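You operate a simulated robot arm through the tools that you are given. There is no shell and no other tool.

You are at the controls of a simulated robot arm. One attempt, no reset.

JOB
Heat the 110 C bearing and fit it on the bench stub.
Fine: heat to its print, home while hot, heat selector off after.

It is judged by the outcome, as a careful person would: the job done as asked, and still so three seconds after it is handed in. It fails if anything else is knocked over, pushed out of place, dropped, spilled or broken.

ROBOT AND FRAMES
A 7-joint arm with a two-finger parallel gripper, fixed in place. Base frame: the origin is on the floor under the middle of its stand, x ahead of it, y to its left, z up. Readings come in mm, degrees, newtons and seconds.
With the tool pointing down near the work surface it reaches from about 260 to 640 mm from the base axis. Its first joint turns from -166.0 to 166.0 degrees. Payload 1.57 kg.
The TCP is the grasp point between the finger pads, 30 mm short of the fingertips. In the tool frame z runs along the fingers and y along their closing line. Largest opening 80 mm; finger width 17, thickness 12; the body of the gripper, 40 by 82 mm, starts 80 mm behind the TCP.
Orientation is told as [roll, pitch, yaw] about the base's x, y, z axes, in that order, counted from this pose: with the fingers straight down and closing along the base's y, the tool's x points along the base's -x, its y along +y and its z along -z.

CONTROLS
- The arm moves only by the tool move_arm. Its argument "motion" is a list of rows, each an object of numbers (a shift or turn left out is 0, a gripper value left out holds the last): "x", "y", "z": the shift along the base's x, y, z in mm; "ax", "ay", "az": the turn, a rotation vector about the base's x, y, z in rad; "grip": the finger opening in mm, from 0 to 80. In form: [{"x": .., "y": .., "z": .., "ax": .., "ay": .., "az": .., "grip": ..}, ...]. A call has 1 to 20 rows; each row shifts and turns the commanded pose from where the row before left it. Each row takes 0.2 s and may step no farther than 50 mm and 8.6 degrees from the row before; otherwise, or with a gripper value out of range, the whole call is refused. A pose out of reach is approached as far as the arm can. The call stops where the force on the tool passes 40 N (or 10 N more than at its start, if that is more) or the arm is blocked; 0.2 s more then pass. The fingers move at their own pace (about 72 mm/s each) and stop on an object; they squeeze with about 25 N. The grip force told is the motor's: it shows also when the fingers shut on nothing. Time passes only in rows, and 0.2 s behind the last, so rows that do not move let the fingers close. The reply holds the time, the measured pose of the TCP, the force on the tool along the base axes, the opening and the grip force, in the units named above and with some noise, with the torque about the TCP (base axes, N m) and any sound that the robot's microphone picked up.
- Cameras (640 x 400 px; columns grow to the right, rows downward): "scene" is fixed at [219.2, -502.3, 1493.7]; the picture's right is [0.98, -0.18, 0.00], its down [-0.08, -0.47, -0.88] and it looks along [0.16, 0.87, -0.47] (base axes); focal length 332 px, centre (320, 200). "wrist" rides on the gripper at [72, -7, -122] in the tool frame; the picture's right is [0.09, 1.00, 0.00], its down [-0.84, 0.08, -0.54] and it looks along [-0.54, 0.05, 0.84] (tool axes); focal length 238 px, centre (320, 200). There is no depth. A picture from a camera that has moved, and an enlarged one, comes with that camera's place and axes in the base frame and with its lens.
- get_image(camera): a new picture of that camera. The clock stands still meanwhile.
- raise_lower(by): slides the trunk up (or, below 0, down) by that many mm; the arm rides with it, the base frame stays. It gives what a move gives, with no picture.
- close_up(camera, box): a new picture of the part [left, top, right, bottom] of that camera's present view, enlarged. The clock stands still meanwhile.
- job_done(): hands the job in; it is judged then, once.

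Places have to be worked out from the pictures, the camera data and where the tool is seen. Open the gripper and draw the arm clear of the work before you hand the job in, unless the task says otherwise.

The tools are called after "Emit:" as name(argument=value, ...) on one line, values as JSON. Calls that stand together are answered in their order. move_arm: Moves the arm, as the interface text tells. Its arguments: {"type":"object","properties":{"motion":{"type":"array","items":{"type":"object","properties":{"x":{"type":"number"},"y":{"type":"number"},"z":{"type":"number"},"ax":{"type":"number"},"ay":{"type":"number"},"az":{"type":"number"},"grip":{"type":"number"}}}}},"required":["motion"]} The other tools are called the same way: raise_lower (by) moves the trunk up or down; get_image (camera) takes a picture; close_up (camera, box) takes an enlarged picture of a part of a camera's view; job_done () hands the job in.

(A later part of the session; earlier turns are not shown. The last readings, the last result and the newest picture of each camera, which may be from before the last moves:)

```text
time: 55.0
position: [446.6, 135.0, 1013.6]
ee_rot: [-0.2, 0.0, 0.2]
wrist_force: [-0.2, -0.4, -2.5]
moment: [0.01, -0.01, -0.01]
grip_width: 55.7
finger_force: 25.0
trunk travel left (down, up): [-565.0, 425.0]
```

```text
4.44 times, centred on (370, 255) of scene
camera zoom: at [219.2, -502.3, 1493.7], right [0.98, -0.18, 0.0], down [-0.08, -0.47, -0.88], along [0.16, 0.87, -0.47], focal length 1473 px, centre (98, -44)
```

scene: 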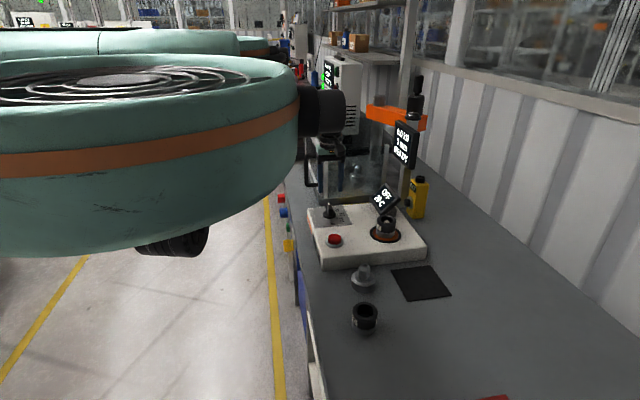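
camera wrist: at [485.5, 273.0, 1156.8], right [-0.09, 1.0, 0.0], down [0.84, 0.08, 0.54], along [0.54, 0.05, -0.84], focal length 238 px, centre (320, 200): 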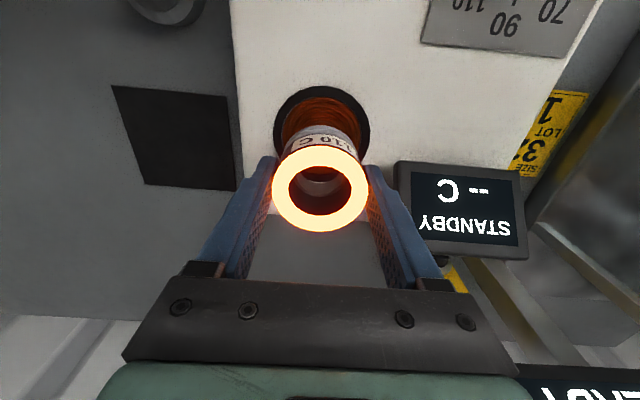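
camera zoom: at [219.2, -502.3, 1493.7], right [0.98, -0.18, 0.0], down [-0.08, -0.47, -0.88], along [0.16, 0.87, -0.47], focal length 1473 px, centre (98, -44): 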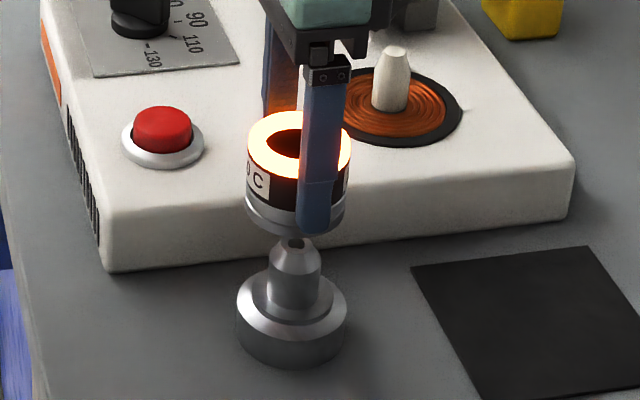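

Stub axis measures about (450, 136.2) and the bearing axis is about 3 mm short in x. I correct and lower to just above the stub tip.

Emit:
move_arm(motion=[{"x": 3.2, "y": 0.5, "z": -10}, {"z": -10}, {}])

Emit:
close_up(camera="wrist", box=[260, 95, 380, 240])

Emit:
close_up(camera="scene", box=[340, 230, 390, 295])

```text
time: 55.8
position: [449.3, 136.3, 994.7]
ee_rot: [-0.2, 0.0, 0.1]
wrist_force: [0.1, 0.3, -2.6]
moment: [0.01, 0.0, 0.02]
grip_width: 55.7
finger_force: 25.3
trunk travel left (down, up): [-565.0, 425.0]
```

```text
2.76 times, centred on (320, 168) of wrist
camera zoom: at [377.9, 130.4, 1115.0], right [-0.09, 1.0, 0.0], down [0.84, 0.08, 0.54], along [0.54, 0.05, -0.84], focal length 658 px, centre (320, 290)
```

zoom: 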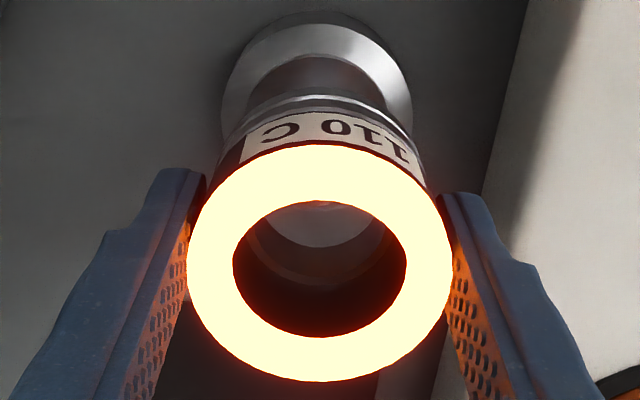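

```text
6.15 times, centred on (365, 262) of scene
camera zoom: at [219.2, -502.3, 1493.7], right [0.98, -0.18, 0.0], down [-0.08, -0.47, -0.88], along [0.16, 0.87, -0.47], focal length 2040 px, centre (43, -185)
```

zoom: 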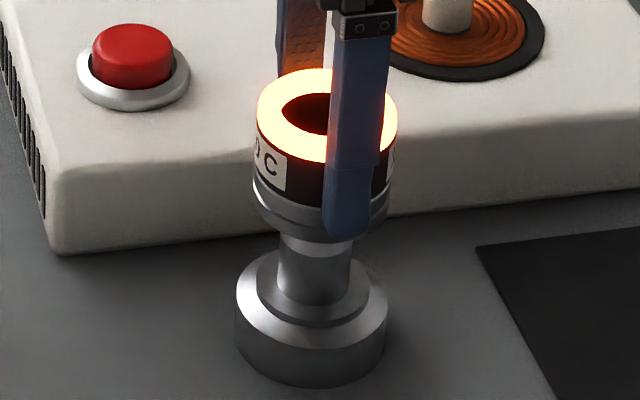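

Within about 1.5 mm; I correct x -0.7 and y -1.4 and lower onto the stub's cone.

Emit:
move_arm(motion=[{"x": -0.7, "y": -1.4}, {"z": -7}, {"z": -6}, {}])

Emit:
close_up(camera="wrist", box=[260, 95, 380, 240])

Emit:
close_up(camera="scene", box=[340, 230, 390, 295])

```text
time: 56.8
position: [448.5, 133.9, 981.8]
ee_rot: [-0.3, 0.0, 0.0]
wrist_force: [-0.2, 0.4, -2.5]
moment: [0.01, 0.02, 0.02]
grip_width: 55.6
finger_force: 25.1
trunk travel left (down, up): [-565.0, 425.0]
```

```text
2.76 times, centred on (320, 168) of wrist
camera zoom: at [376.9, 128.5, 1103.1], right [-0.09, 1.0, 0.0], down [0.84, 0.08, 0.54], along [0.54, 0.05, -0.84], focal length 658 px, centre (320, 290)
```

zoom: 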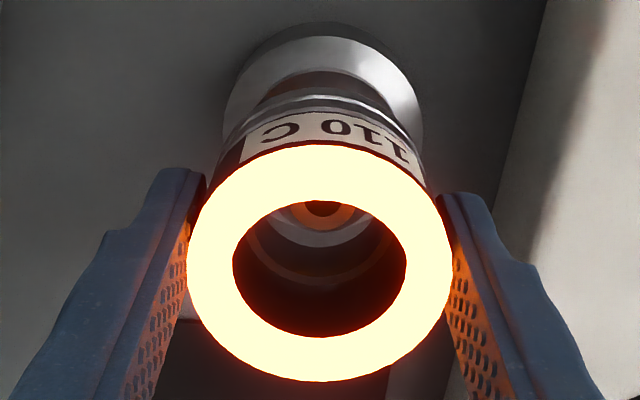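

```text
6.15 times, centred on (365, 262) of scene
camera zoom: at [219.2, -502.3, 1493.7], right [0.98, -0.18, 0.0], down [-0.08, -0.47, -0.88], along [0.16, 0.87, -0.47], focal length 2040 px, centre (43, -185)
```

zoom: 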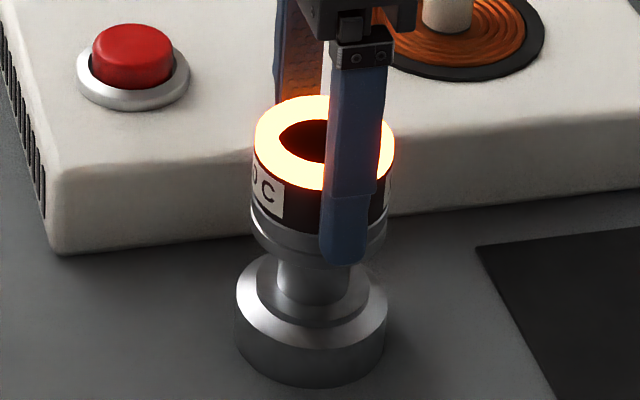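

Emit:
close_up(camera="wrist", box=[295, 150, 345, 200])

Emit:
close_up(camera="scene", box=[350, 245, 380, 295])

```text
8.00 times, centred on (320, 175) of wrist
camera zoom: at [376.9, 128.5, 1103.1], right [-0.09, 1.0, 0.0], down [0.84, 0.08, 0.54], along [0.54, 0.05, -0.84], focal length 1907 px, centre (320, 400)
```

zoom: 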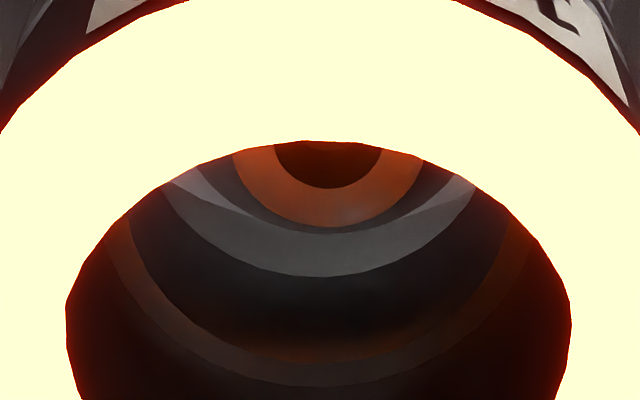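

```text
8.00 times, centred on (365, 270) of scene
camera zoom: at [219.2, -502.3, 1493.7], right [0.98, -0.18, 0.0], down [-0.08, -0.47, -0.88], along [0.16, 0.87, -0.47], focal length 2652 px, centre (-40, -360)
```

zoom: 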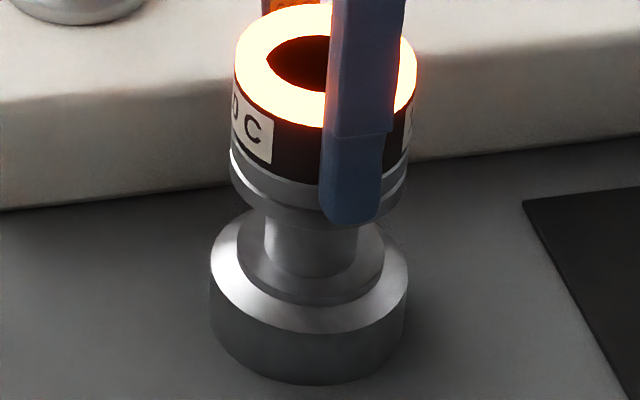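

Measured stub tip at (450.5, 136.1); bearing is coaxial within a millimetre in x, and needs +0.6 in y. I continue down gently.

Emit:
move_arm(motion=[{"y": 0.6, "x": 0.3, "z": -4}, {"z": -4}, {}])

Emit:
close_up(camera="wrist", box=[285, 140, 355, 210])

Emit:
close_up(camera="scene", box=[350, 245, 380, 295])

```text
time: 57.6
position: [449.4, 135.6, 973.7]
ee_rot: [-0.2, 0.1, 0.1]
wrist_force: [-0.4, 0.6, -2.6]
moment: [0.01, 0.04, 0.0]
grip_width: 55.7
finger_force: 25.2
trunk travel left (down, up): [-565.0, 425.0]
```

```text
5.71 times, centred on (320, 175) of wrist
camera zoom: at [377.6, 129.9, 1094.7], right [-0.09, 1.0, 0.0], down [0.84, 0.08, 0.54], along [0.54, 0.05, -0.84], focal length 1362 px, centre (320, 343)
```

zoom: 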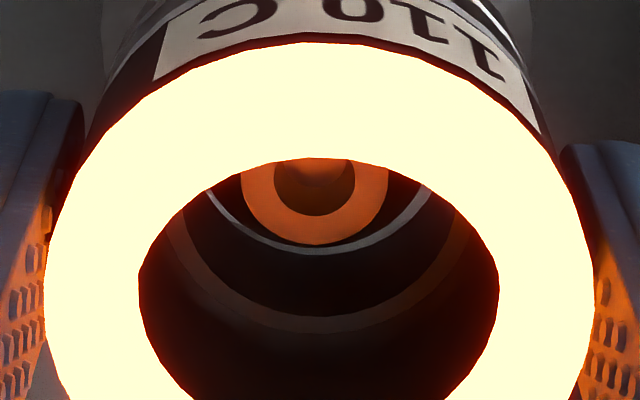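

```text
8.00 times, centred on (365, 270) of scene
camera zoom: at [219.2, -502.3, 1493.7], right [0.98, -0.18, 0.0], down [-0.08, -0.47, -0.88], along [0.16, 0.87, -0.47], focal length 2652 px, centre (-40, -360)
```

zoom: 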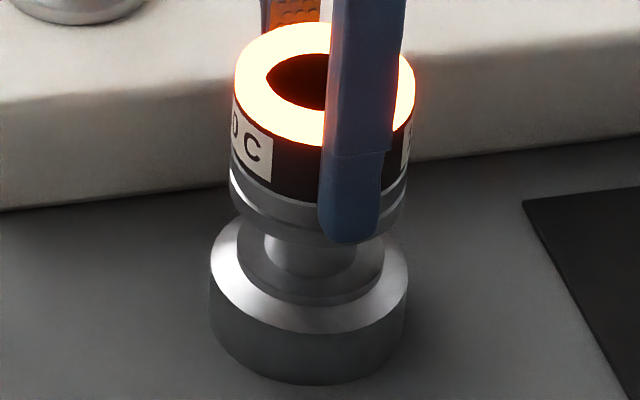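

Tip is well inside the bore, about 0.5 mm off in y. I correct and continue with small steps, watching the lateral force.

Emit:
move_arm(motion=[{"y": -0.5, "z": -3}, {"z": -3}, {}])

Emit:
close_up(camera="wrist", box=[285, 140, 355, 210])

```text
time: 58.4
position: [448.8, 134.4, 968.2]
ee_rot: [-0.2, 0.0, 0.1]
wrist_force: [-0.1, 0.2, -1.7]
moment: [-0.02, 0.0, -0.02]
grip_width: 55.8
finger_force: 24.6
trunk travel left (down, up): [-565.0, 425.0]
```

```text
5.71 times, centred on (320, 175) of wrist
camera zoom: at [377.2, 128.7, 1088.5], right [-0.09, 1.0, 0.0], down [0.84, 0.08, 0.54], along [0.54, 0.05, -0.84], focal length 1362 px, centre (320, 343)
```

zoom: 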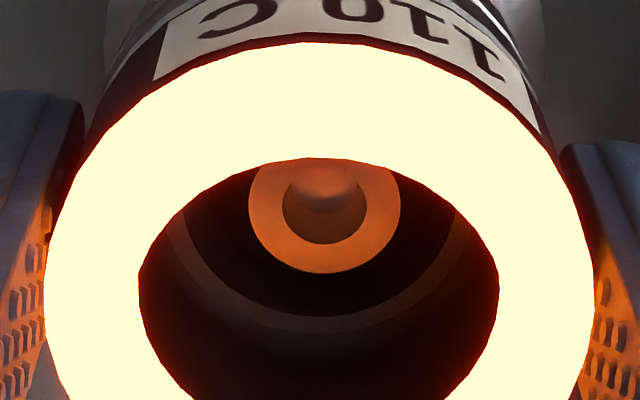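

Emit:
close_up(camera="scene", box=[350, 250, 380, 290])

```text
10.00 times, centred on (365, 270) of scene
camera zoom: at [219.2, -502.3, 1493.7], right [0.98, -0.18, 0.0], down [-0.08, -0.47, -0.88], along [0.16, 0.87, -0.47], focal length 3315 px, centre (-130, -500)
```

zoom: 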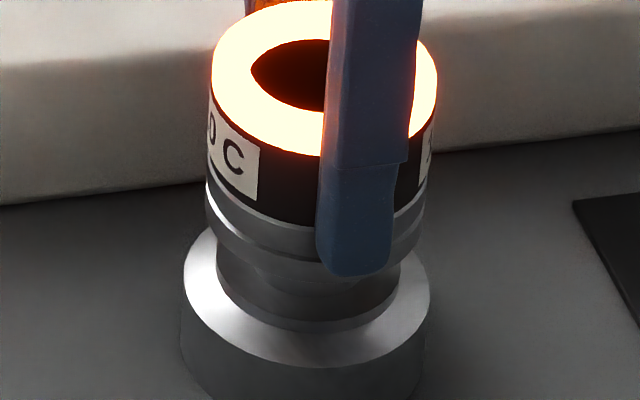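

x is aligned within half a millimetre; y needs about +0.7. I continue down.

Emit:
move_arm(motion=[{"y": 0.7, "z": -2}, {"z": -3}, {"z": -3}, {}])

Emit:
close_up(camera="wrist", box=[285, 140, 355, 210])

Emit:
close_up(camera="scene", box=[350, 250, 380, 290])

```text
time: 59.4
position: [448.3, 134.8, 959.8]
ee_rot: [-0.2, 0.0, 0.1]
wrist_force: [-0.8, -0.4, -2.5]
moment: [-0.01, 0.06, -0.04]
grip_width: 55.6
finger_force: 24.9
trunk travel left (down, up): [-565.0, 425.0]
```

```text
5.71 times, centred on (320, 175) of wrist
camera zoom: at [377.2, 129.0, 1080.3], right [-0.09, 1.0, 0.0], down [0.84, 0.08, 0.54], along [0.54, 0.05, -0.84], focal length 1362 px, centre (320, 343)
```

zoom: 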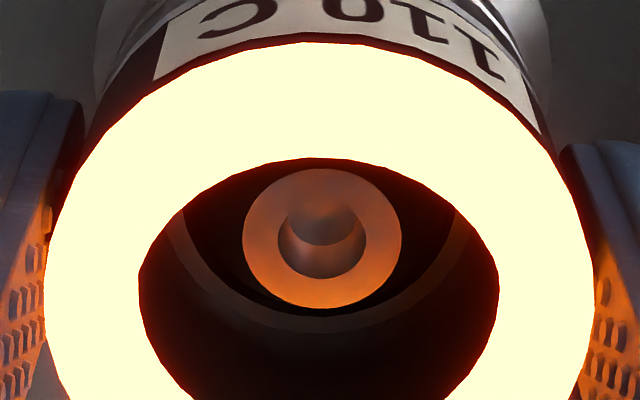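

```text
10.00 times, centred on (365, 270) of scene
camera zoom: at [219.2, -502.3, 1493.7], right [0.98, -0.18, 0.0], down [-0.08, -0.47, -0.88], along [0.16, 0.87, -0.47], focal length 3315 px, centre (-130, -500)
```

zoom: 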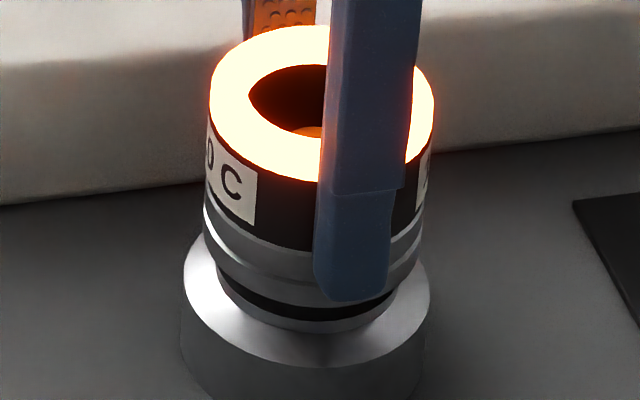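

No resistance; it is sliding on. I continue down towards the shoulder.

Emit:
move_arm(motion=[{"y": 0.3, "z": -3}, {"z": -3}, {"z": -3}, {}])

Emit:
close_up(camera="scene", box=[350, 250, 380, 290])

```text
time: 60.4
position: [449.1, 134.8, 952.8]
ee_rot: [-0.3, 0.0, 0.1]
wrist_force: [1.0, -1.6, 4.7]
moment: [0.12, 0.06, -0.01]
grip_width: 55.6
finger_force: 24.5
trunk travel left (down, up): [-565.0, 425.0]
```

```text
10.00 times, centred on (365, 270) of scene
camera zoom: at [219.2, -502.3, 1493.7], right [0.98, -0.18, 0.0], down [-0.08, -0.47, -0.88], along [0.16, 0.87, -0.47], focal length 3315 px, centre (-130, -500)
```

zoom: 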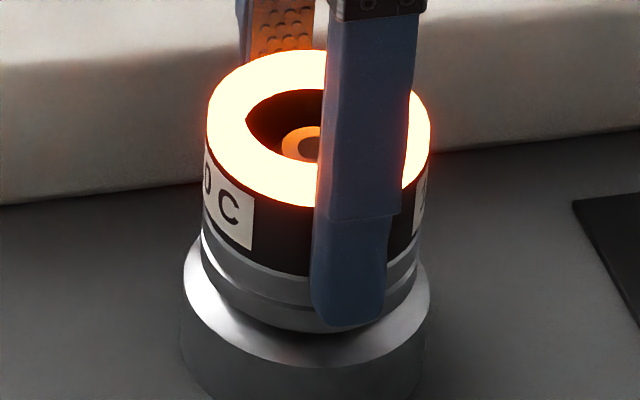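

Contact force rose about 7 N near the shoulder. I push further gently to confirm it is home.

Emit:
move_arm(motion=[{"z": -2}, {"z": -2}, {}])

Emit:
close_up(camera="scene", box=[350, 250, 380, 290])

Emit:
close_up(camera="wrist", box=[260, 95, 380, 240])

```text
time: 61.2
position: [446.9, 132.6, 947.7]
ee_rot: [-0.2, -0.2, 0.0]
wrist_force: [3.0, -3.7, 20.7]
moment: [0.38, -0.1, 0.01]
grip_width: 55.8
finger_force: 25.1
trunk travel left (down, up): [-565.0, 425.0]
```

```text
10.00 times, centred on (365, 270) of scene
camera zoom: at [219.2, -502.3, 1493.7], right [0.98, -0.18, 0.0], down [-0.08, -0.47, -0.88], along [0.16, 0.87, -0.47], focal length 3315 px, centre (-130, -500)
```

zoom: 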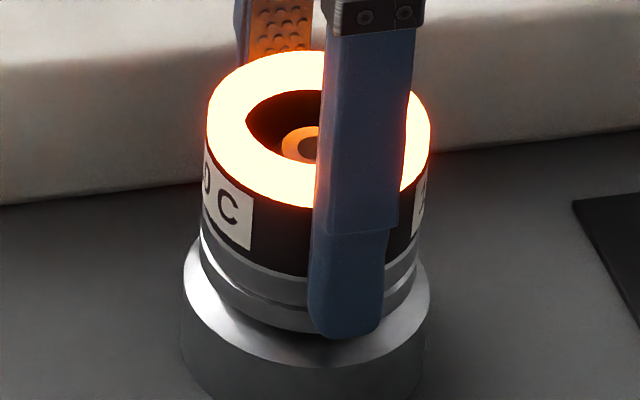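

```text
2.76 times, centred on (320, 168) of wrist
camera zoom: at [375.7, 128.1, 1068.8], right [-0.09, 1.0, 0.0], down [0.83, 0.08, 0.55], along [0.54, 0.05, -0.84], focal length 658 px, centre (320, 290)
```

zoom: 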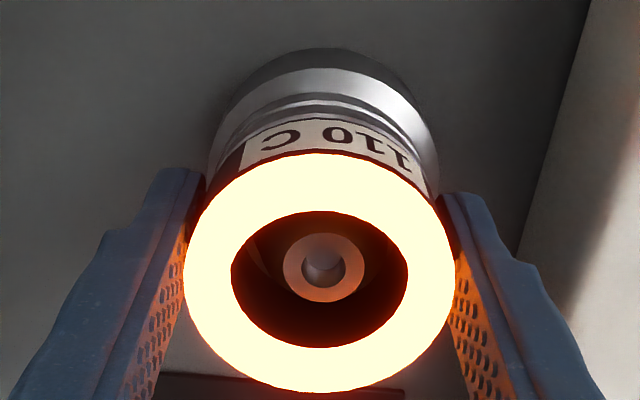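

The bearing stopped moving while the fingers began to slide, so it seems to rest on the shoulder. I inspect the joint closely before releasing.

Emit:
close_up(camera="scene", box=[354, 264, 376, 292])

Emit:
close_up(camera="wrist", box=[290, 105, 350, 155])

```text
14.29 times, centred on (365, 278) of scene
camera zoom: at [219.2, -502.3, 1493.7], right [0.98, -0.18, 0.0], down [-0.08, -0.47, -0.88], along [0.16, 0.87, -0.47], focal length 4735 px, centre (-323, -914)
```

zoom: 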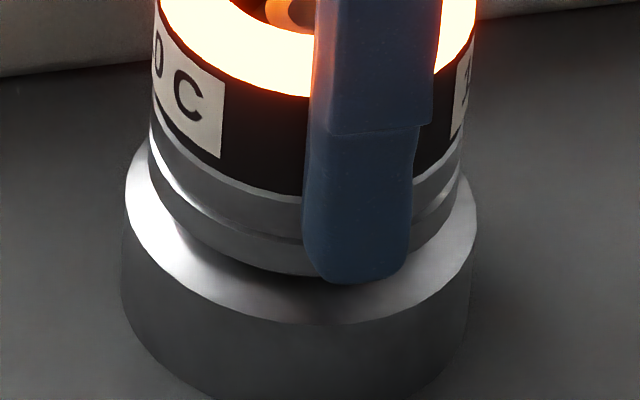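

```text
8.00 times, centred on (320, 130) of wrist
camera zoom: at [375.7, 128.1, 1068.8], right [-0.09, 1.0, 0.0], down [0.83, 0.08, 0.55], along [0.54, 0.05, -0.84], focal length 1907 px, centre (320, 760)
```

zoom: 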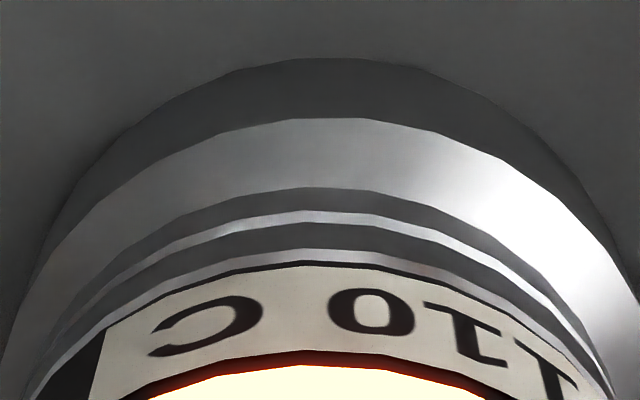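

The bearing bottom sits directly on the stub's top face with no gap all round, and pushing with about 23 N gave a hard stop: it is home. I release and rise.

Emit:
move_arm(motion=[{"grip": 72}, {}, {"z": 15}, {"z": 25}, {"z": 30}, {"z": 20}, {}])

Emit:
get_image(camera="wrist")

Emit:
close_up(camera="scene", box=[345, 245, 385, 295])

```text
time: 62.8
position: [449.8, 136.1, 1036.5]
ee_rot: [-0.2, 0.1, 0.1]
wrist_force: [-0.3, 0.2, -0.8]
moment: [0.0, -0.04, -0.01]
grip_width: 72.0
finger_force: 0.1
trunk travel left (down, up): [-565.0, 425.0]
```

```text
taken
camera wrist: at [378.0, 130.1, 1157.3], right [-0.09, 1.0, 0.0], down [0.84, 0.08, 0.54], along [0.54, 0.05, -0.84], focal length 238 px, centre (320, 200)
```

wrist: 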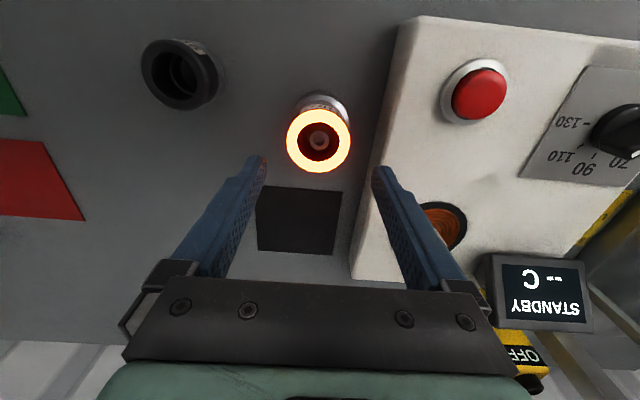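

```text
8.00 times, centred on (365, 270) of scene
camera zoom: at [219.2, -502.3, 1493.7], right [0.98, -0.18, 0.0], down [-0.08, -0.47, -0.88], along [0.16, 0.87, -0.47], focal length 2652 px, centre (-40, -360)
```

zoom: 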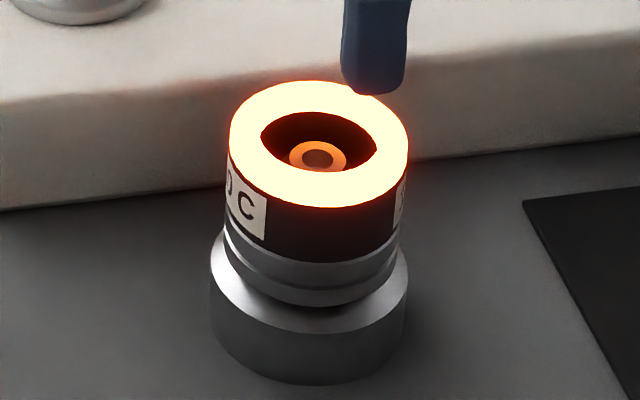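

The bearing stands level on the stub. I zoom in on the seat from both cameras to confirm there is no gap.

Emit:
close_up(camera="scene", box=[352, 266, 378, 292])

Emit:
close_up(camera="wrist", box=[280, 85, 360, 180])

```text
15.38 times, centred on (365, 279) of scene
camera zoom: at [219.2, -502.3, 1493.7], right [0.98, -0.18, 0.0], down [-0.08, -0.47, -0.88], along [0.16, 0.87, -0.47], focal length 5100 px, centre (-372, -1015)
```

zoom: 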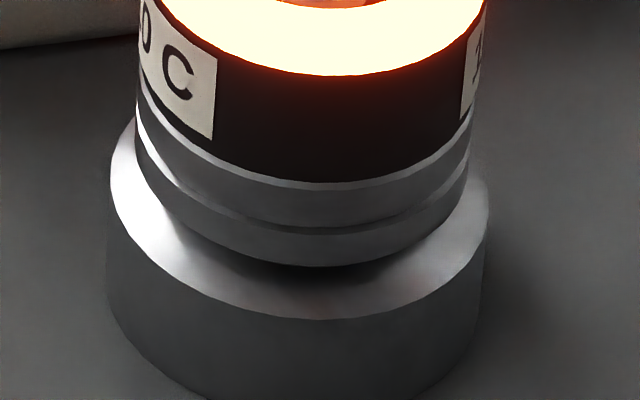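

```text
4.21 times, centred on (320, 132) of wrist
camera zoom: at [378.0, 130.1, 1157.3], right [-0.09, 1.0, 0.0], down [0.84, 0.08, 0.54], along [0.54, 0.05, -0.84], focal length 1004 px, centre (320, 484)
```

zoom: 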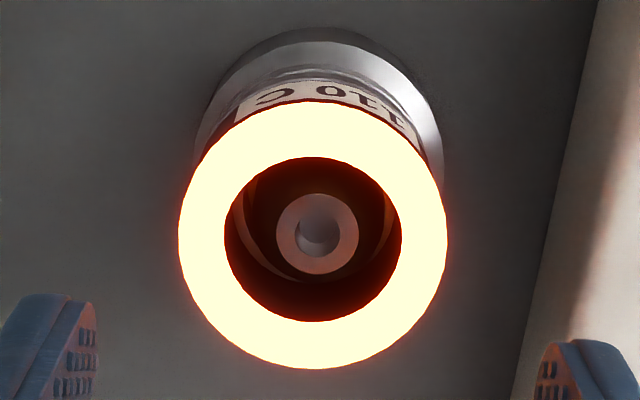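

I suspect a possible small gap hidden by the overhang, so while it is still hot I'll press straight down on the collar rim with both fingertips (opening 36 mm lands them on the rim on opposite sides).

Emit:
move_arm(motion=[{"y": -1.2, "z": -15, "grip": 36}, {"z": -18}, {"z": -10}, {}])

Emit:
close_up(camera="wrist", box=[260, 95, 380, 240])

Emit:
close_up(camera="scene", box=[345, 245, 385, 295])

```text
time: 63.8
position: [449.3, 134.1, 993.1]
ee_rot: [-0.1, 0.1, 0.1]
wrist_force: [-0.6, -1.3, 0.2]
moment: [0.02, 0.02, 0.0]
grip_width: 36.0
finger_force: 0.0
trunk travel left (down, up): [-565.0, 425.0]
```

```text
2.76 times, centred on (320, 168) of wrist
camera zoom: at [378.1, 128.6, 1114.2], right [-0.09, 1.0, 0.0], down [0.84, 0.08, 0.54], along [0.54, 0.05, -0.84], focal length 658 px, centre (320, 290)
```

zoom: 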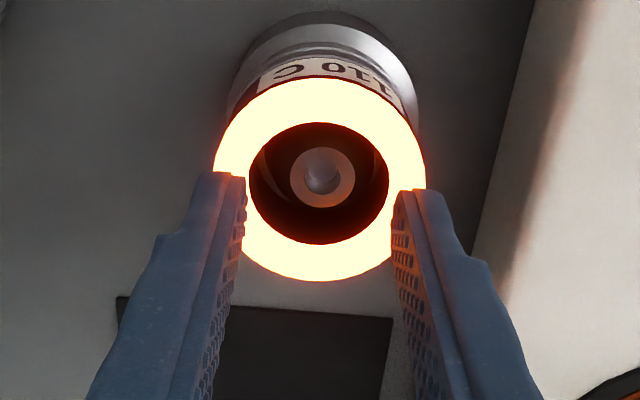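

```text
8.00 times, centred on (365, 270) of scene
camera zoom: at [219.2, -502.3, 1493.7], right [0.98, -0.18, 0.0], down [-0.08, -0.47, -0.88], along [0.16, 0.87, -0.47], focal length 2652 px, centre (-40, -360)
```

zoom: 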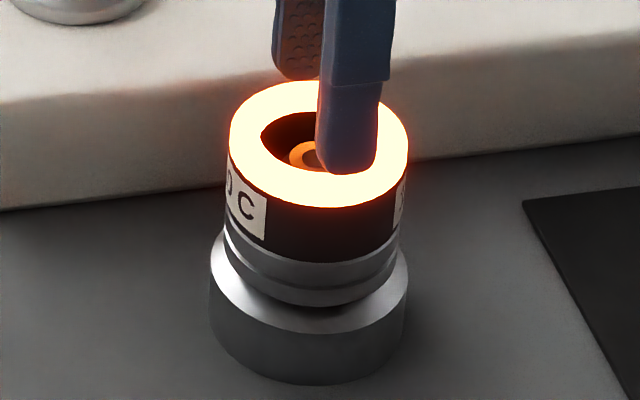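

Fingertips are just above the rim on opposite sides. I press down in small steps.

Emit:
move_arm(motion=[{"z": -3}, {"z": -3}, {"z": -2}, {}])

```text
time: 64.8
position: [447.8, 133.9, 989.5]
ee_rot: [-0.2, -0.3, 0.1]
wrist_force: [3.8, 2.0, 19.5]
moment: [0.22, 0.03, -0.14]
grip_width: 35.5
finger_force: 0.1
trunk travel left (down, up): [-565.0, 425.0]
```

The rim is met at fingertip height ≈ 959 with 19 N. I push a bit more to see whether it moves.

Emit:
move_arm(motion=[{"z": -2}, {"z": -1.5}, {}])

Emit:
close_up(camera="scene", box=[345, 245, 385, 295])

Emit:
close_up(camera="wrist", box=[260, 95, 380, 240])

```text
time: 65.3
position: [447.6, 134.6, 987.9]
ee_rot: [0.0, -0.8, 0.1]
wrist_force: [-4.6, -2.2, 15.3]
moment: [-0.04, 0.27, -0.08]
grip_width: 35.8
finger_force: 0.0
trunk travel left (down, up): [-565.0, 425.0]
stopped in row 2: the force on the tool passed its limit at 43 N (the readings are from after the stop); the commanded pose is now the measured one
```

```text
8.00 times, centred on (365, 270) of scene
camera zoom: at [219.2, -502.3, 1493.7], right [0.98, -0.18, 0.0], down [-0.08, -0.47, -0.88], along [0.16, 0.87, -0.47], focal length 2652 px, centre (-40, -360)
```

zoom: 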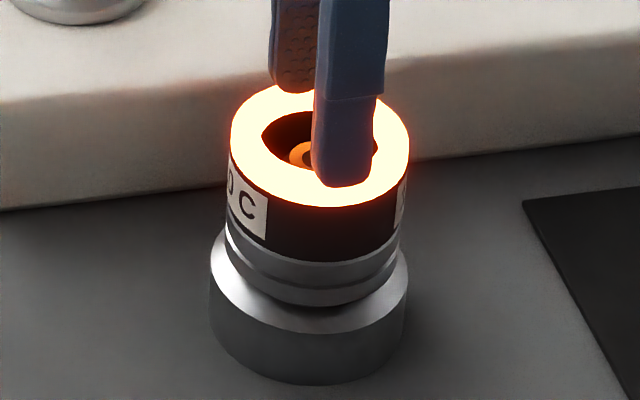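

```text
2.76 times, centred on (320, 168) of wrist
camera zoom: at [375.5, 128.7, 1108.0], right [-0.09, 1.0, 0.0], down [0.83, 0.08, 0.55], along [0.55, 0.05, -0.83], focal length 658 px, centre (320, 290)
```

zoom: 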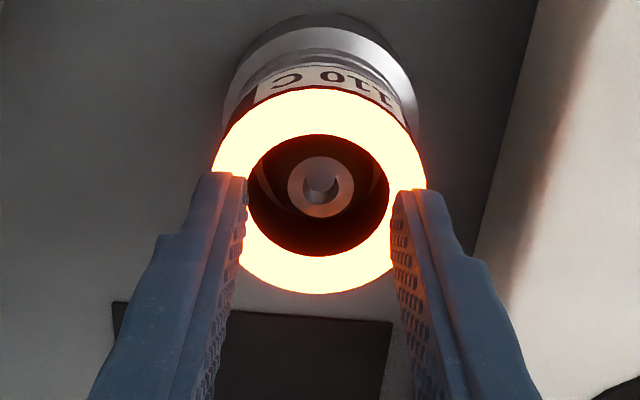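

43 N moved nothing, so it's against a hard stop. To be sure that it's the shoulder and not a jam, I back off and look at the seat from a low side angle.

Emit:
move_arm(motion=[{"z": 20, "ay": 0.012}, {"z": 30}, {"y": -45, "az": 0.11}, {"y": -48, "az": 0.11}, {"y": -48, "az": 0.11}, {"y": -48, "az": 0.106}, {"y": -46}, {"z": -35}, {"z": -35}, {"z": -25}, {}])

Emit:
get_image(camera="wrist")

```text
time: 67.7
position: [450.4, -97.9, 939.6]
ee_rot: [-0.1, 0.0, 25.1]
wrist_force: [0.5, -0.3, -0.2]
moment: [0.01, -0.01, -0.02]
grip_width: 35.9
finger_force: 0.1
trunk travel left (down, up): [-565.0, 425.0]
```

```text
taken
camera wrist: at [389.3, -133.1, 1059.0], right [-0.51, 0.86, 0.0], down [0.72, 0.43, 0.54], along [0.47, 0.27, -0.84], focal length 238 px, centre (320, 200)
```

wrist: 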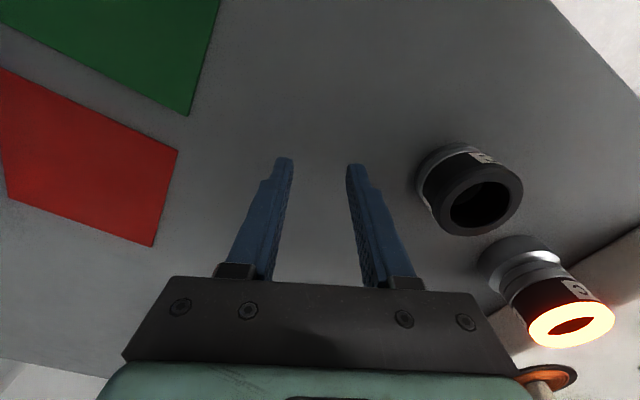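

Emit:
close_up(camera="wrist", box=[465, 220, 625, 360])

Emit:
close_up(camera="wrist", box=[490, 240, 570, 310])

Emit:
close_up(camera="wrist", box=[410, 130, 530, 245])

```text
2.86 times, centred on (545, 290) of wrist
camera zoom: at [389.3, -133.1, 1059.0], right [-0.51, 0.86, 0.0], down [0.72, 0.43, 0.54], along [0.47, 0.27, -0.84], focal length 681 px, centre (-323, -57)
```

zoom: 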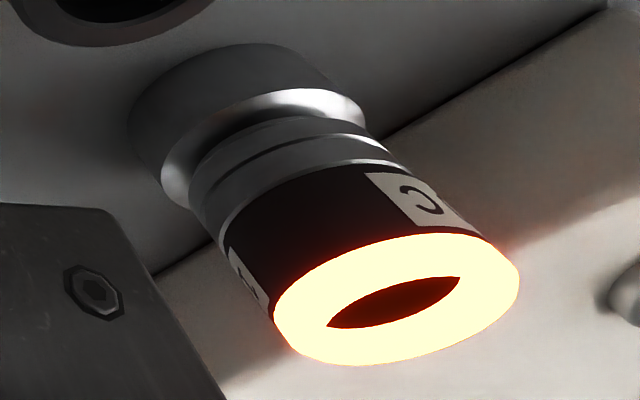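

```text
5.71 times, centred on (530, 275) of wrist
camera zoom: at [389.3, -133.1, 1059.0], right [-0.51, 0.86, 0.0], down [0.72, 0.43, 0.54], along [0.47, 0.27, -0.84], focal length 1362 px, centre (-880, -229)
```

zoom: 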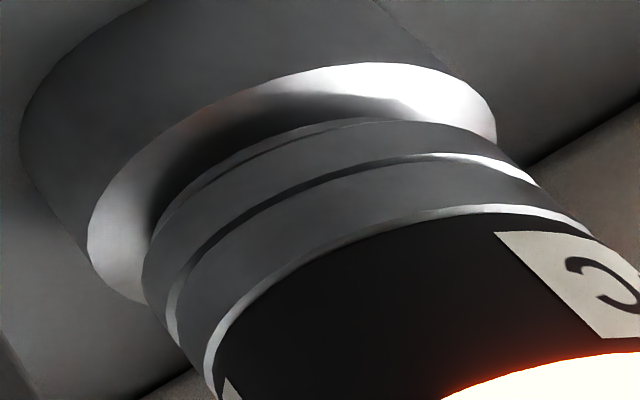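

```text
3.48 times, centred on (470, 188) of wrist
camera zoom: at [389.3, -133.1, 1059.0], right [-0.51, 0.86, 0.0], down [0.72, 0.43, 0.54], along [0.47, 0.27, -0.84], focal length 829 px, centre (-202, 244)
```

zoom: 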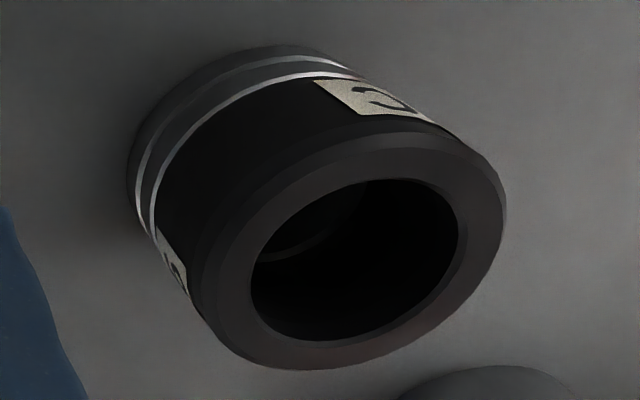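

Emit:
close_up(camera="wrist", box=[505, 250, 545, 285])

Emit:
close_up(camera="wrist", box=[412, 138, 462, 188])

```text
11.43 times, centred on (525, 268) of wrist
camera zoom: at [389.3, -133.1, 1059.0], right [-0.51, 0.86, 0.0], down [0.72, 0.43, 0.54], along [0.47, 0.27, -0.84], focal length 2724 px, centre (-2023, -571)
```

zoom: 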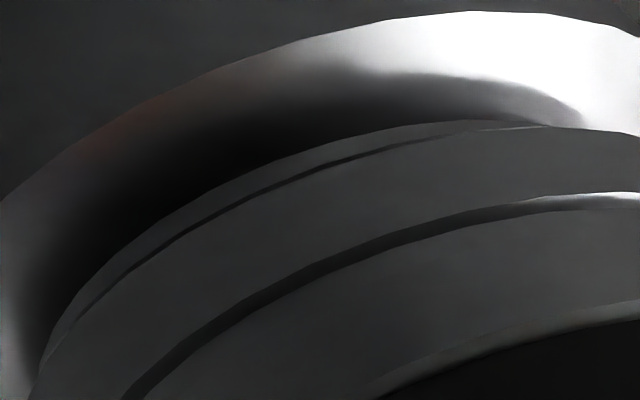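

```text
8.00 times, centred on (437, 163) of wrist
camera zoom: at [389.3, -133.1, 1059.0], right [-0.51, 0.86, 0.0], down [0.72, 0.43, 0.54], along [0.47, 0.27, -0.84], focal length 1907 px, centre (-616, 496)
```

zoom: 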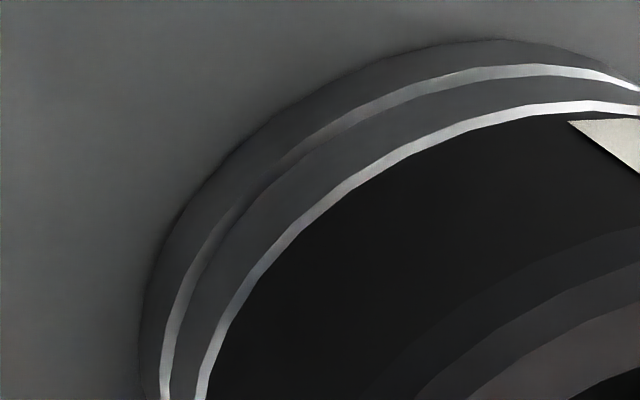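

The side view shows a thin strip between bearing and shoulder that I want to understand. I back off lower and farther for a flatter look.

Emit:
move_arm(motion=[{"y": -40}, {"y": -36}, {"z": -18}, {}])

Emit:
get_image(camera="wrist")

```text
time: 68.7
position: [449.1, -175.0, 921.0]
ee_rot: [-0.1, 0.2, 25.1]
wrist_force: [0.0, 0.1, 0.0]
moment: [0.03, 0.01, -0.03]
grip_width: 35.8
finger_force: 0.2
trunk travel left (down, up): [-565.0, 425.0]
```

```text
taken
camera wrist: at [387.5, -210.9, 1042.9], right [-0.51, 0.86, 0.0], down [0.73, 0.43, 0.54], along [0.47, 0.27, -0.84], focal length 238 px, centre (320, 200)
```

wrist: 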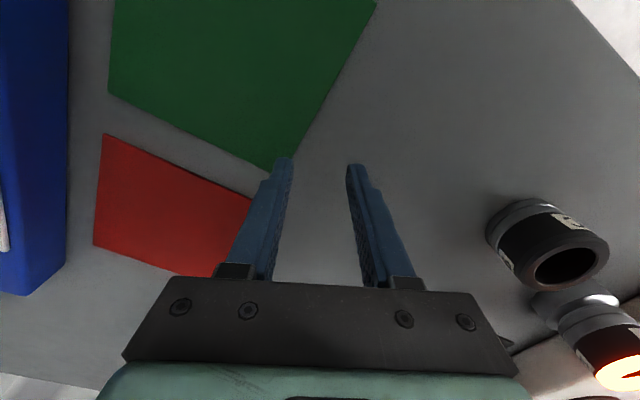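

Emit:
close_up(camera="wrist", box=[525, 280, 640, 360])

Emit:
close_up(camera="wrist", box=[540, 285, 600, 335])

Emit:
close_up(camera="wrist", box=[480, 195, 560, 255])

```text
5.00 times, centred on (582, 320) of wrist
camera zoom: at [387.5, -210.9, 1042.9], right [-0.51, 0.86, 0.0], down [0.73, 0.43, 0.54], along [0.47, 0.27, -0.84], focal length 1192 px, centre (-992, -400)
```

zoom: 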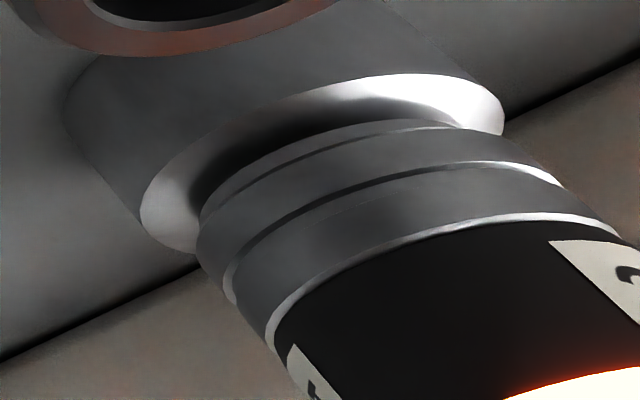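

```text
8.00 times, centred on (570, 310) of wrist
camera zoom: at [387.5, -210.9, 1042.9], right [-0.51, 0.86, 0.0], down [0.73, 0.43, 0.54], along [0.47, 0.27, -0.84], focal length 1907 px, centre (-1680, -680)
```

zoom: 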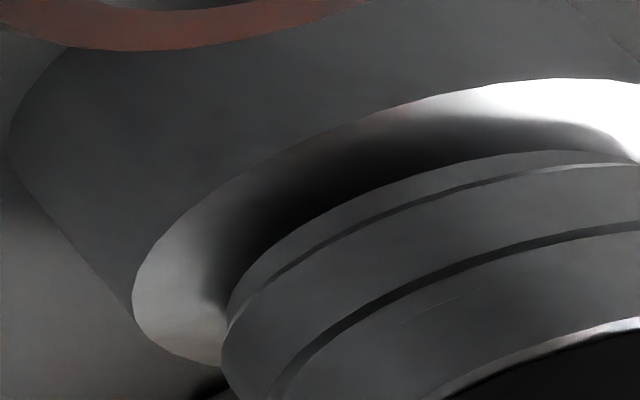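

```text
6.67 times, centred on (520, 225) of wrist
camera zoom: at [387.5, -210.9, 1042.9], right [-0.51, 0.86, 0.0], down [0.73, 0.43, 0.54], along [0.47, 0.27, -0.84], focal length 1589 px, centre (-1013, 33)
```

zoom: 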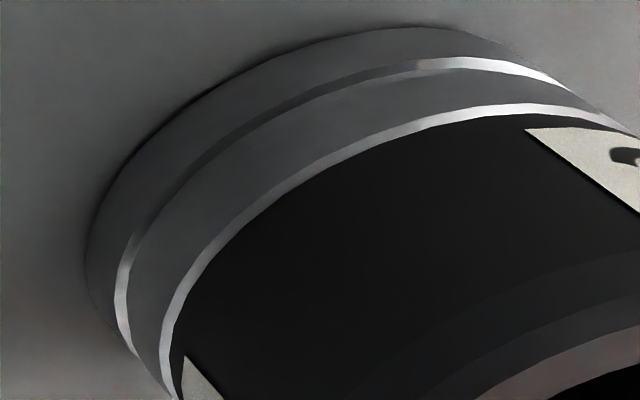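

The flatter view resolves it: the strip is the side wall of the stub's raised boss (slightly smaller radius than the bearing) and the bearing's bottom face sits right on it all the way round. It is home. Now I return to the selector, yawing to -45° to match the blade at 110.

Emit:
move_arm(motion=[{"z": 40}, {"z": 40}, {"z": 38}, {"x": -2.6, "y": 45, "az": -0.0941, "grip": 45}, {"x": -2.6, "y": 45, "az": -0.0941}, {"x": -2.6, "y": 45, "az": -0.0941}, {"x": -2.6, "y": 45, "az": -0.0941}, {"x": -2.6, "y": 45, "az": -0.0941}, {"x": -2.6, "y": 45, "az": -0.0941}, {"x": -2.6, "y": 45, "az": -0.0941}, {"x": -2.6, "y": 45, "az": -0.0941}, {"x": -2.6, "y": 45, "az": -0.0941}, {"x": -2.6, "y": 45, "az": -0.0941}, {"x": -2.6, "y": 45, "az": -0.0941}, {"x": -2.6, "y": 45, "az": -0.0941}, {"x": -2.6, "y": 45, "az": -0.0941}, {}])

Emit:
get_image(camera="wrist")

Emit:
get_image(camera="scene")

```text
time: 72.3
position: [417.1, 409.6, 1039.4]
ee_rot: [-0.1, 0.1, -45.0]
wrist_force: [-1.0, 1.2, -0.1]
moment: [0.03, -0.02, 0.01]
grip_width: 44.8
finger_force: 0.0
trunk travel left (down, up): [-565.0, 425.0]
```

```text
taken
camera wrist: at [363.0, 456.1, 1160.8], right [0.64, 0.77, 0.0], down [0.65, -0.54, 0.54], along [0.42, -0.35, -0.84], focal length 238 px, centre (320, 200)
```

wrist: 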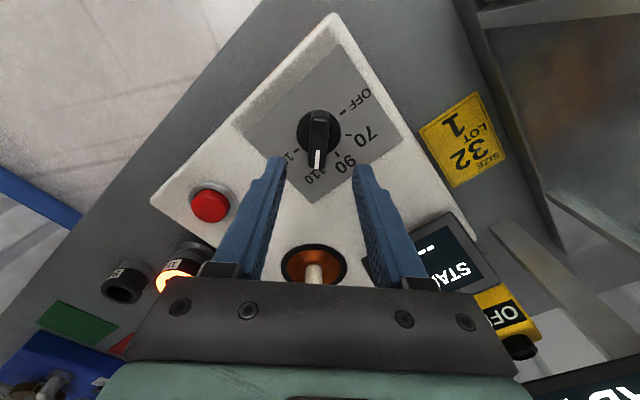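

```text
taken
```

scene: 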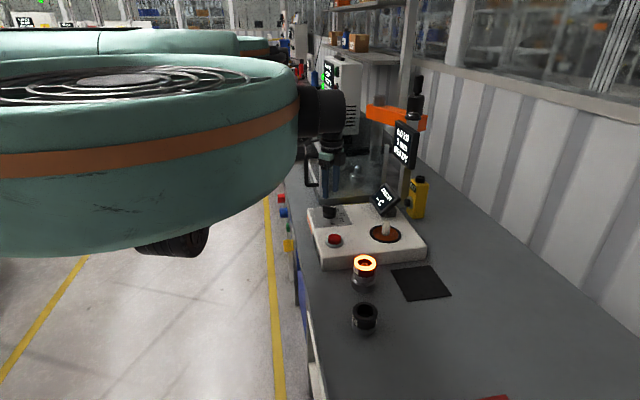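

Tool at (418.9, 410.1), knob still at 110. I trim to (415.5, 411.5) and descend to just above the blade.

Emit:
move_arm(motion=[{"x": -3.4, "y": 1.4}, {"z": -20}, {"z": -16}, {}])

Emit:
close_up(camera="wrist", box=[260, 100, 380, 240])

```text
time: 73.3
position: [411.1, 410.7, 1003.5]
ee_rot: [-0.1, 0.1, -44.9]
wrist_force: [0.0, 0.1, 0.1]
moment: [0.0, 0.0, 0.02]
grip_width: 45.0
finger_force: 0.1
trunk travel left (down, up): [-565.0, 425.0]
```

```text
2.86 times, centred on (320, 170) of wrist
camera zoom: at [357.0, 458.0, 1125.3], right [0.64, 0.77, 0.0], down [0.65, -0.54, 0.54], along [0.42, -0.35, -0.84], focal length 681 px, centre (320, 286)
```

zoom: 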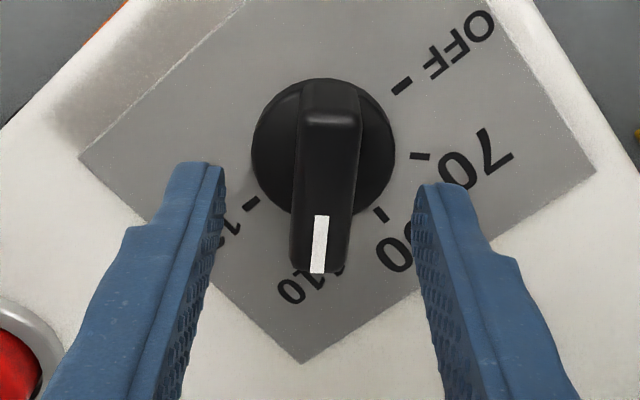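

Emit:
move_arm(motion=[{"x": 2.6, "y": -0.5}, {"z": -12}, {"z": -13}, {}])

Emit:
close_up(camera="wrist", box=[260, 100, 380, 240])

```text
time: 74.3
position: [417.0, 410.8, 979.8]
ee_rot: [-0.2, 0.1, -44.9]
wrist_force: [-0.5, -0.1, -0.7]
moment: [0.02, 0.0, 0.07]
grip_width: 45.0
finger_force: 0.0
trunk travel left (down, up): [-565.0, 425.0]
```

```text
2.86 times, centred on (320, 170) of wrist
camera zoom: at [361.4, 457.1, 1100.3], right [0.64, 0.77, 0.0], down [0.65, -0.54, 0.54], along [0.42, -0.35, -0.84], focal length 681 px, centre (320, 286)
```

zoom: 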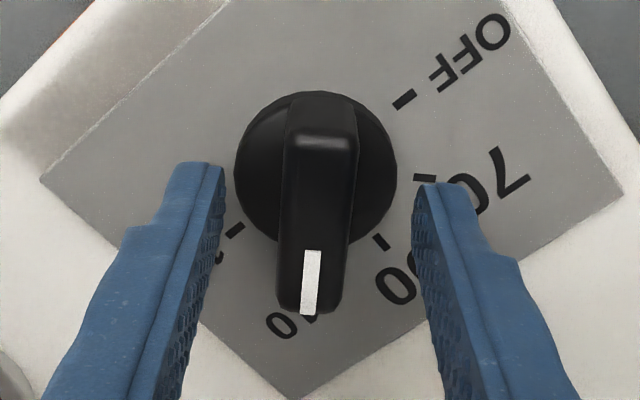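

Fingers straddle the blade; I trim x by -1.6 and close.

Emit:
move_arm(motion=[{"x": -1.6, "y": 0.3}, {"grip": 28}, {"grip": 5}, {}, {}])

Emit:
close_up(camera="wrist", box=[260, 100, 380, 240])

```text
time: 75.5
position: [414.2, 410.6, 979.8]
ee_rot: [0.0, 0.1, -44.9]
wrist_force: [-1.3, -0.9, -1.2]
moment: [0.34, 0.06, -0.02]
grip_width: 16.1
finger_force: 31.4
trunk travel left (down, up): [-565.0, 425.0]
```

```text
2.86 times, centred on (320, 170) of wrist
camera zoom: at [359.5, 457.4, 1100.4], right [0.64, 0.77, 0.0], down [0.65, -0.54, 0.54], along [0.41, -0.35, -0.84], focal length 681 px, centre (320, 286)
```

zoom: 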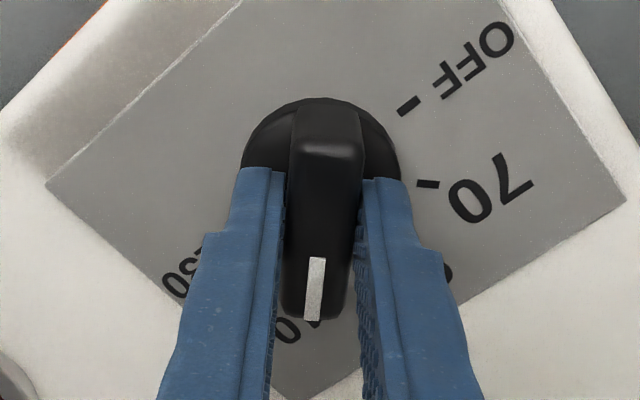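

The knob is gripped as before. I turn it counter-clockwise 135° back toward OFF.

Emit:
move_arm(motion=[{"az": 0.1309}, {"az": 0.1309}, {"az": 0.1309}, {"az": 0.1309}, {"az": 0.1309}, {"az": 0.1309}, {"az": 0.1309}, {"az": 0.1309}, {"az": 0.1309}, {"az": 0.1309}, {"az": 0.1309}, {"az": 0.1309}, {}])

Emit:
close_up(camera="wrist", box=[260, 100, 380, 240])

```text
time: 78.3
position: [414.5, 409.5, 979.5]
ee_rot: [0.1, 0.3, 45.1]
wrist_force: [-0.1, -13.5, -11.2]
moment: [-0.5, 0.42, 0.0]
grip_width: 15.9
finger_force: 31.8
trunk travel left (down, up): [-565.0, 425.0]
```

```text
2.86 times, centred on (320, 170) of wrist
camera zoom: at [369.1, 355.0, 1100.7], right [-0.77, 0.64, 0.0], down [0.54, 0.65, 0.54], along [0.34, 0.41, -0.84], focal length 681 px, centre (320, 286)
```

zoom: 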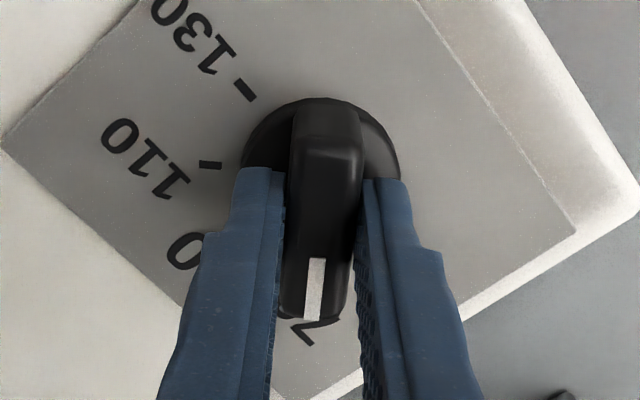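

Now at 70 with some side load; I ease y and z slightly while turning the last 45° to OFF.

Emit:
move_arm(motion=[{"az": 0.1309, "y": -0.4, "z": -0.4}, {"az": 0.1309, "y": -0.4, "z": -0.4}, {"az": 0.1309, "y": -0.4, "z": -0.4}, {"az": 0.1309}, {"az": 0.1309}, {"az": 0.1309}, {}])

Emit:
close_up(camera="wrist", box=[260, 100, 380, 240])

Emit:
close_up(camera="scene", box=[310, 160, 430, 250])

```text
time: 79.9
position: [415.8, 409.7, 980.1]
ee_rot: [-0.2, 0.0, 90.1]
wrist_force: [9.2, 2.7, 0.5]
moment: [-0.1, 0.21, -0.15]
grip_width: 16.0
finger_force: 30.9
trunk travel left (down, up): [-565.0, 425.0]
```

```text
2.86 times, centred on (320, 170) of wrist
camera zoom: at [421.7, 337.7, 1100.3], right [-1.0, -0.1, 0.0], down [-0.08, 0.84, 0.54], along [-0.05, 0.54, -0.84], focal length 681 px, centre (320, 286)
```

zoom: 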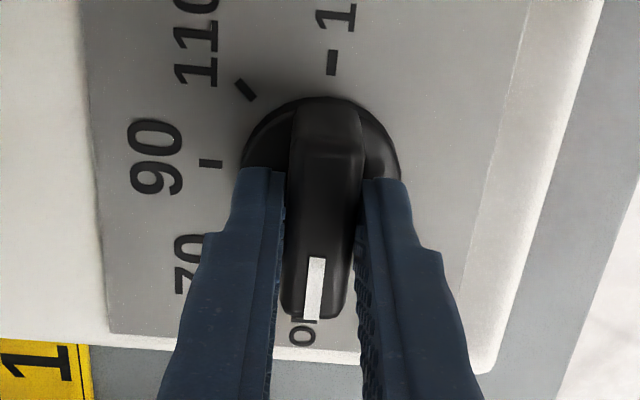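

```text
4.44 times, centred on (370, 205) of scene
camera zoom: at [219.2, -502.3, 1493.7], right [0.98, -0.18, 0.0], down [-0.08, -0.47, -0.88], along [0.16, 0.87, -0.47], focal length 1473 px, centre (98, 178)
```

zoom: 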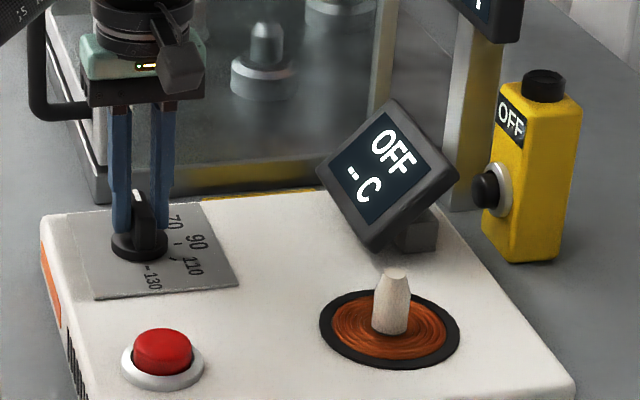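

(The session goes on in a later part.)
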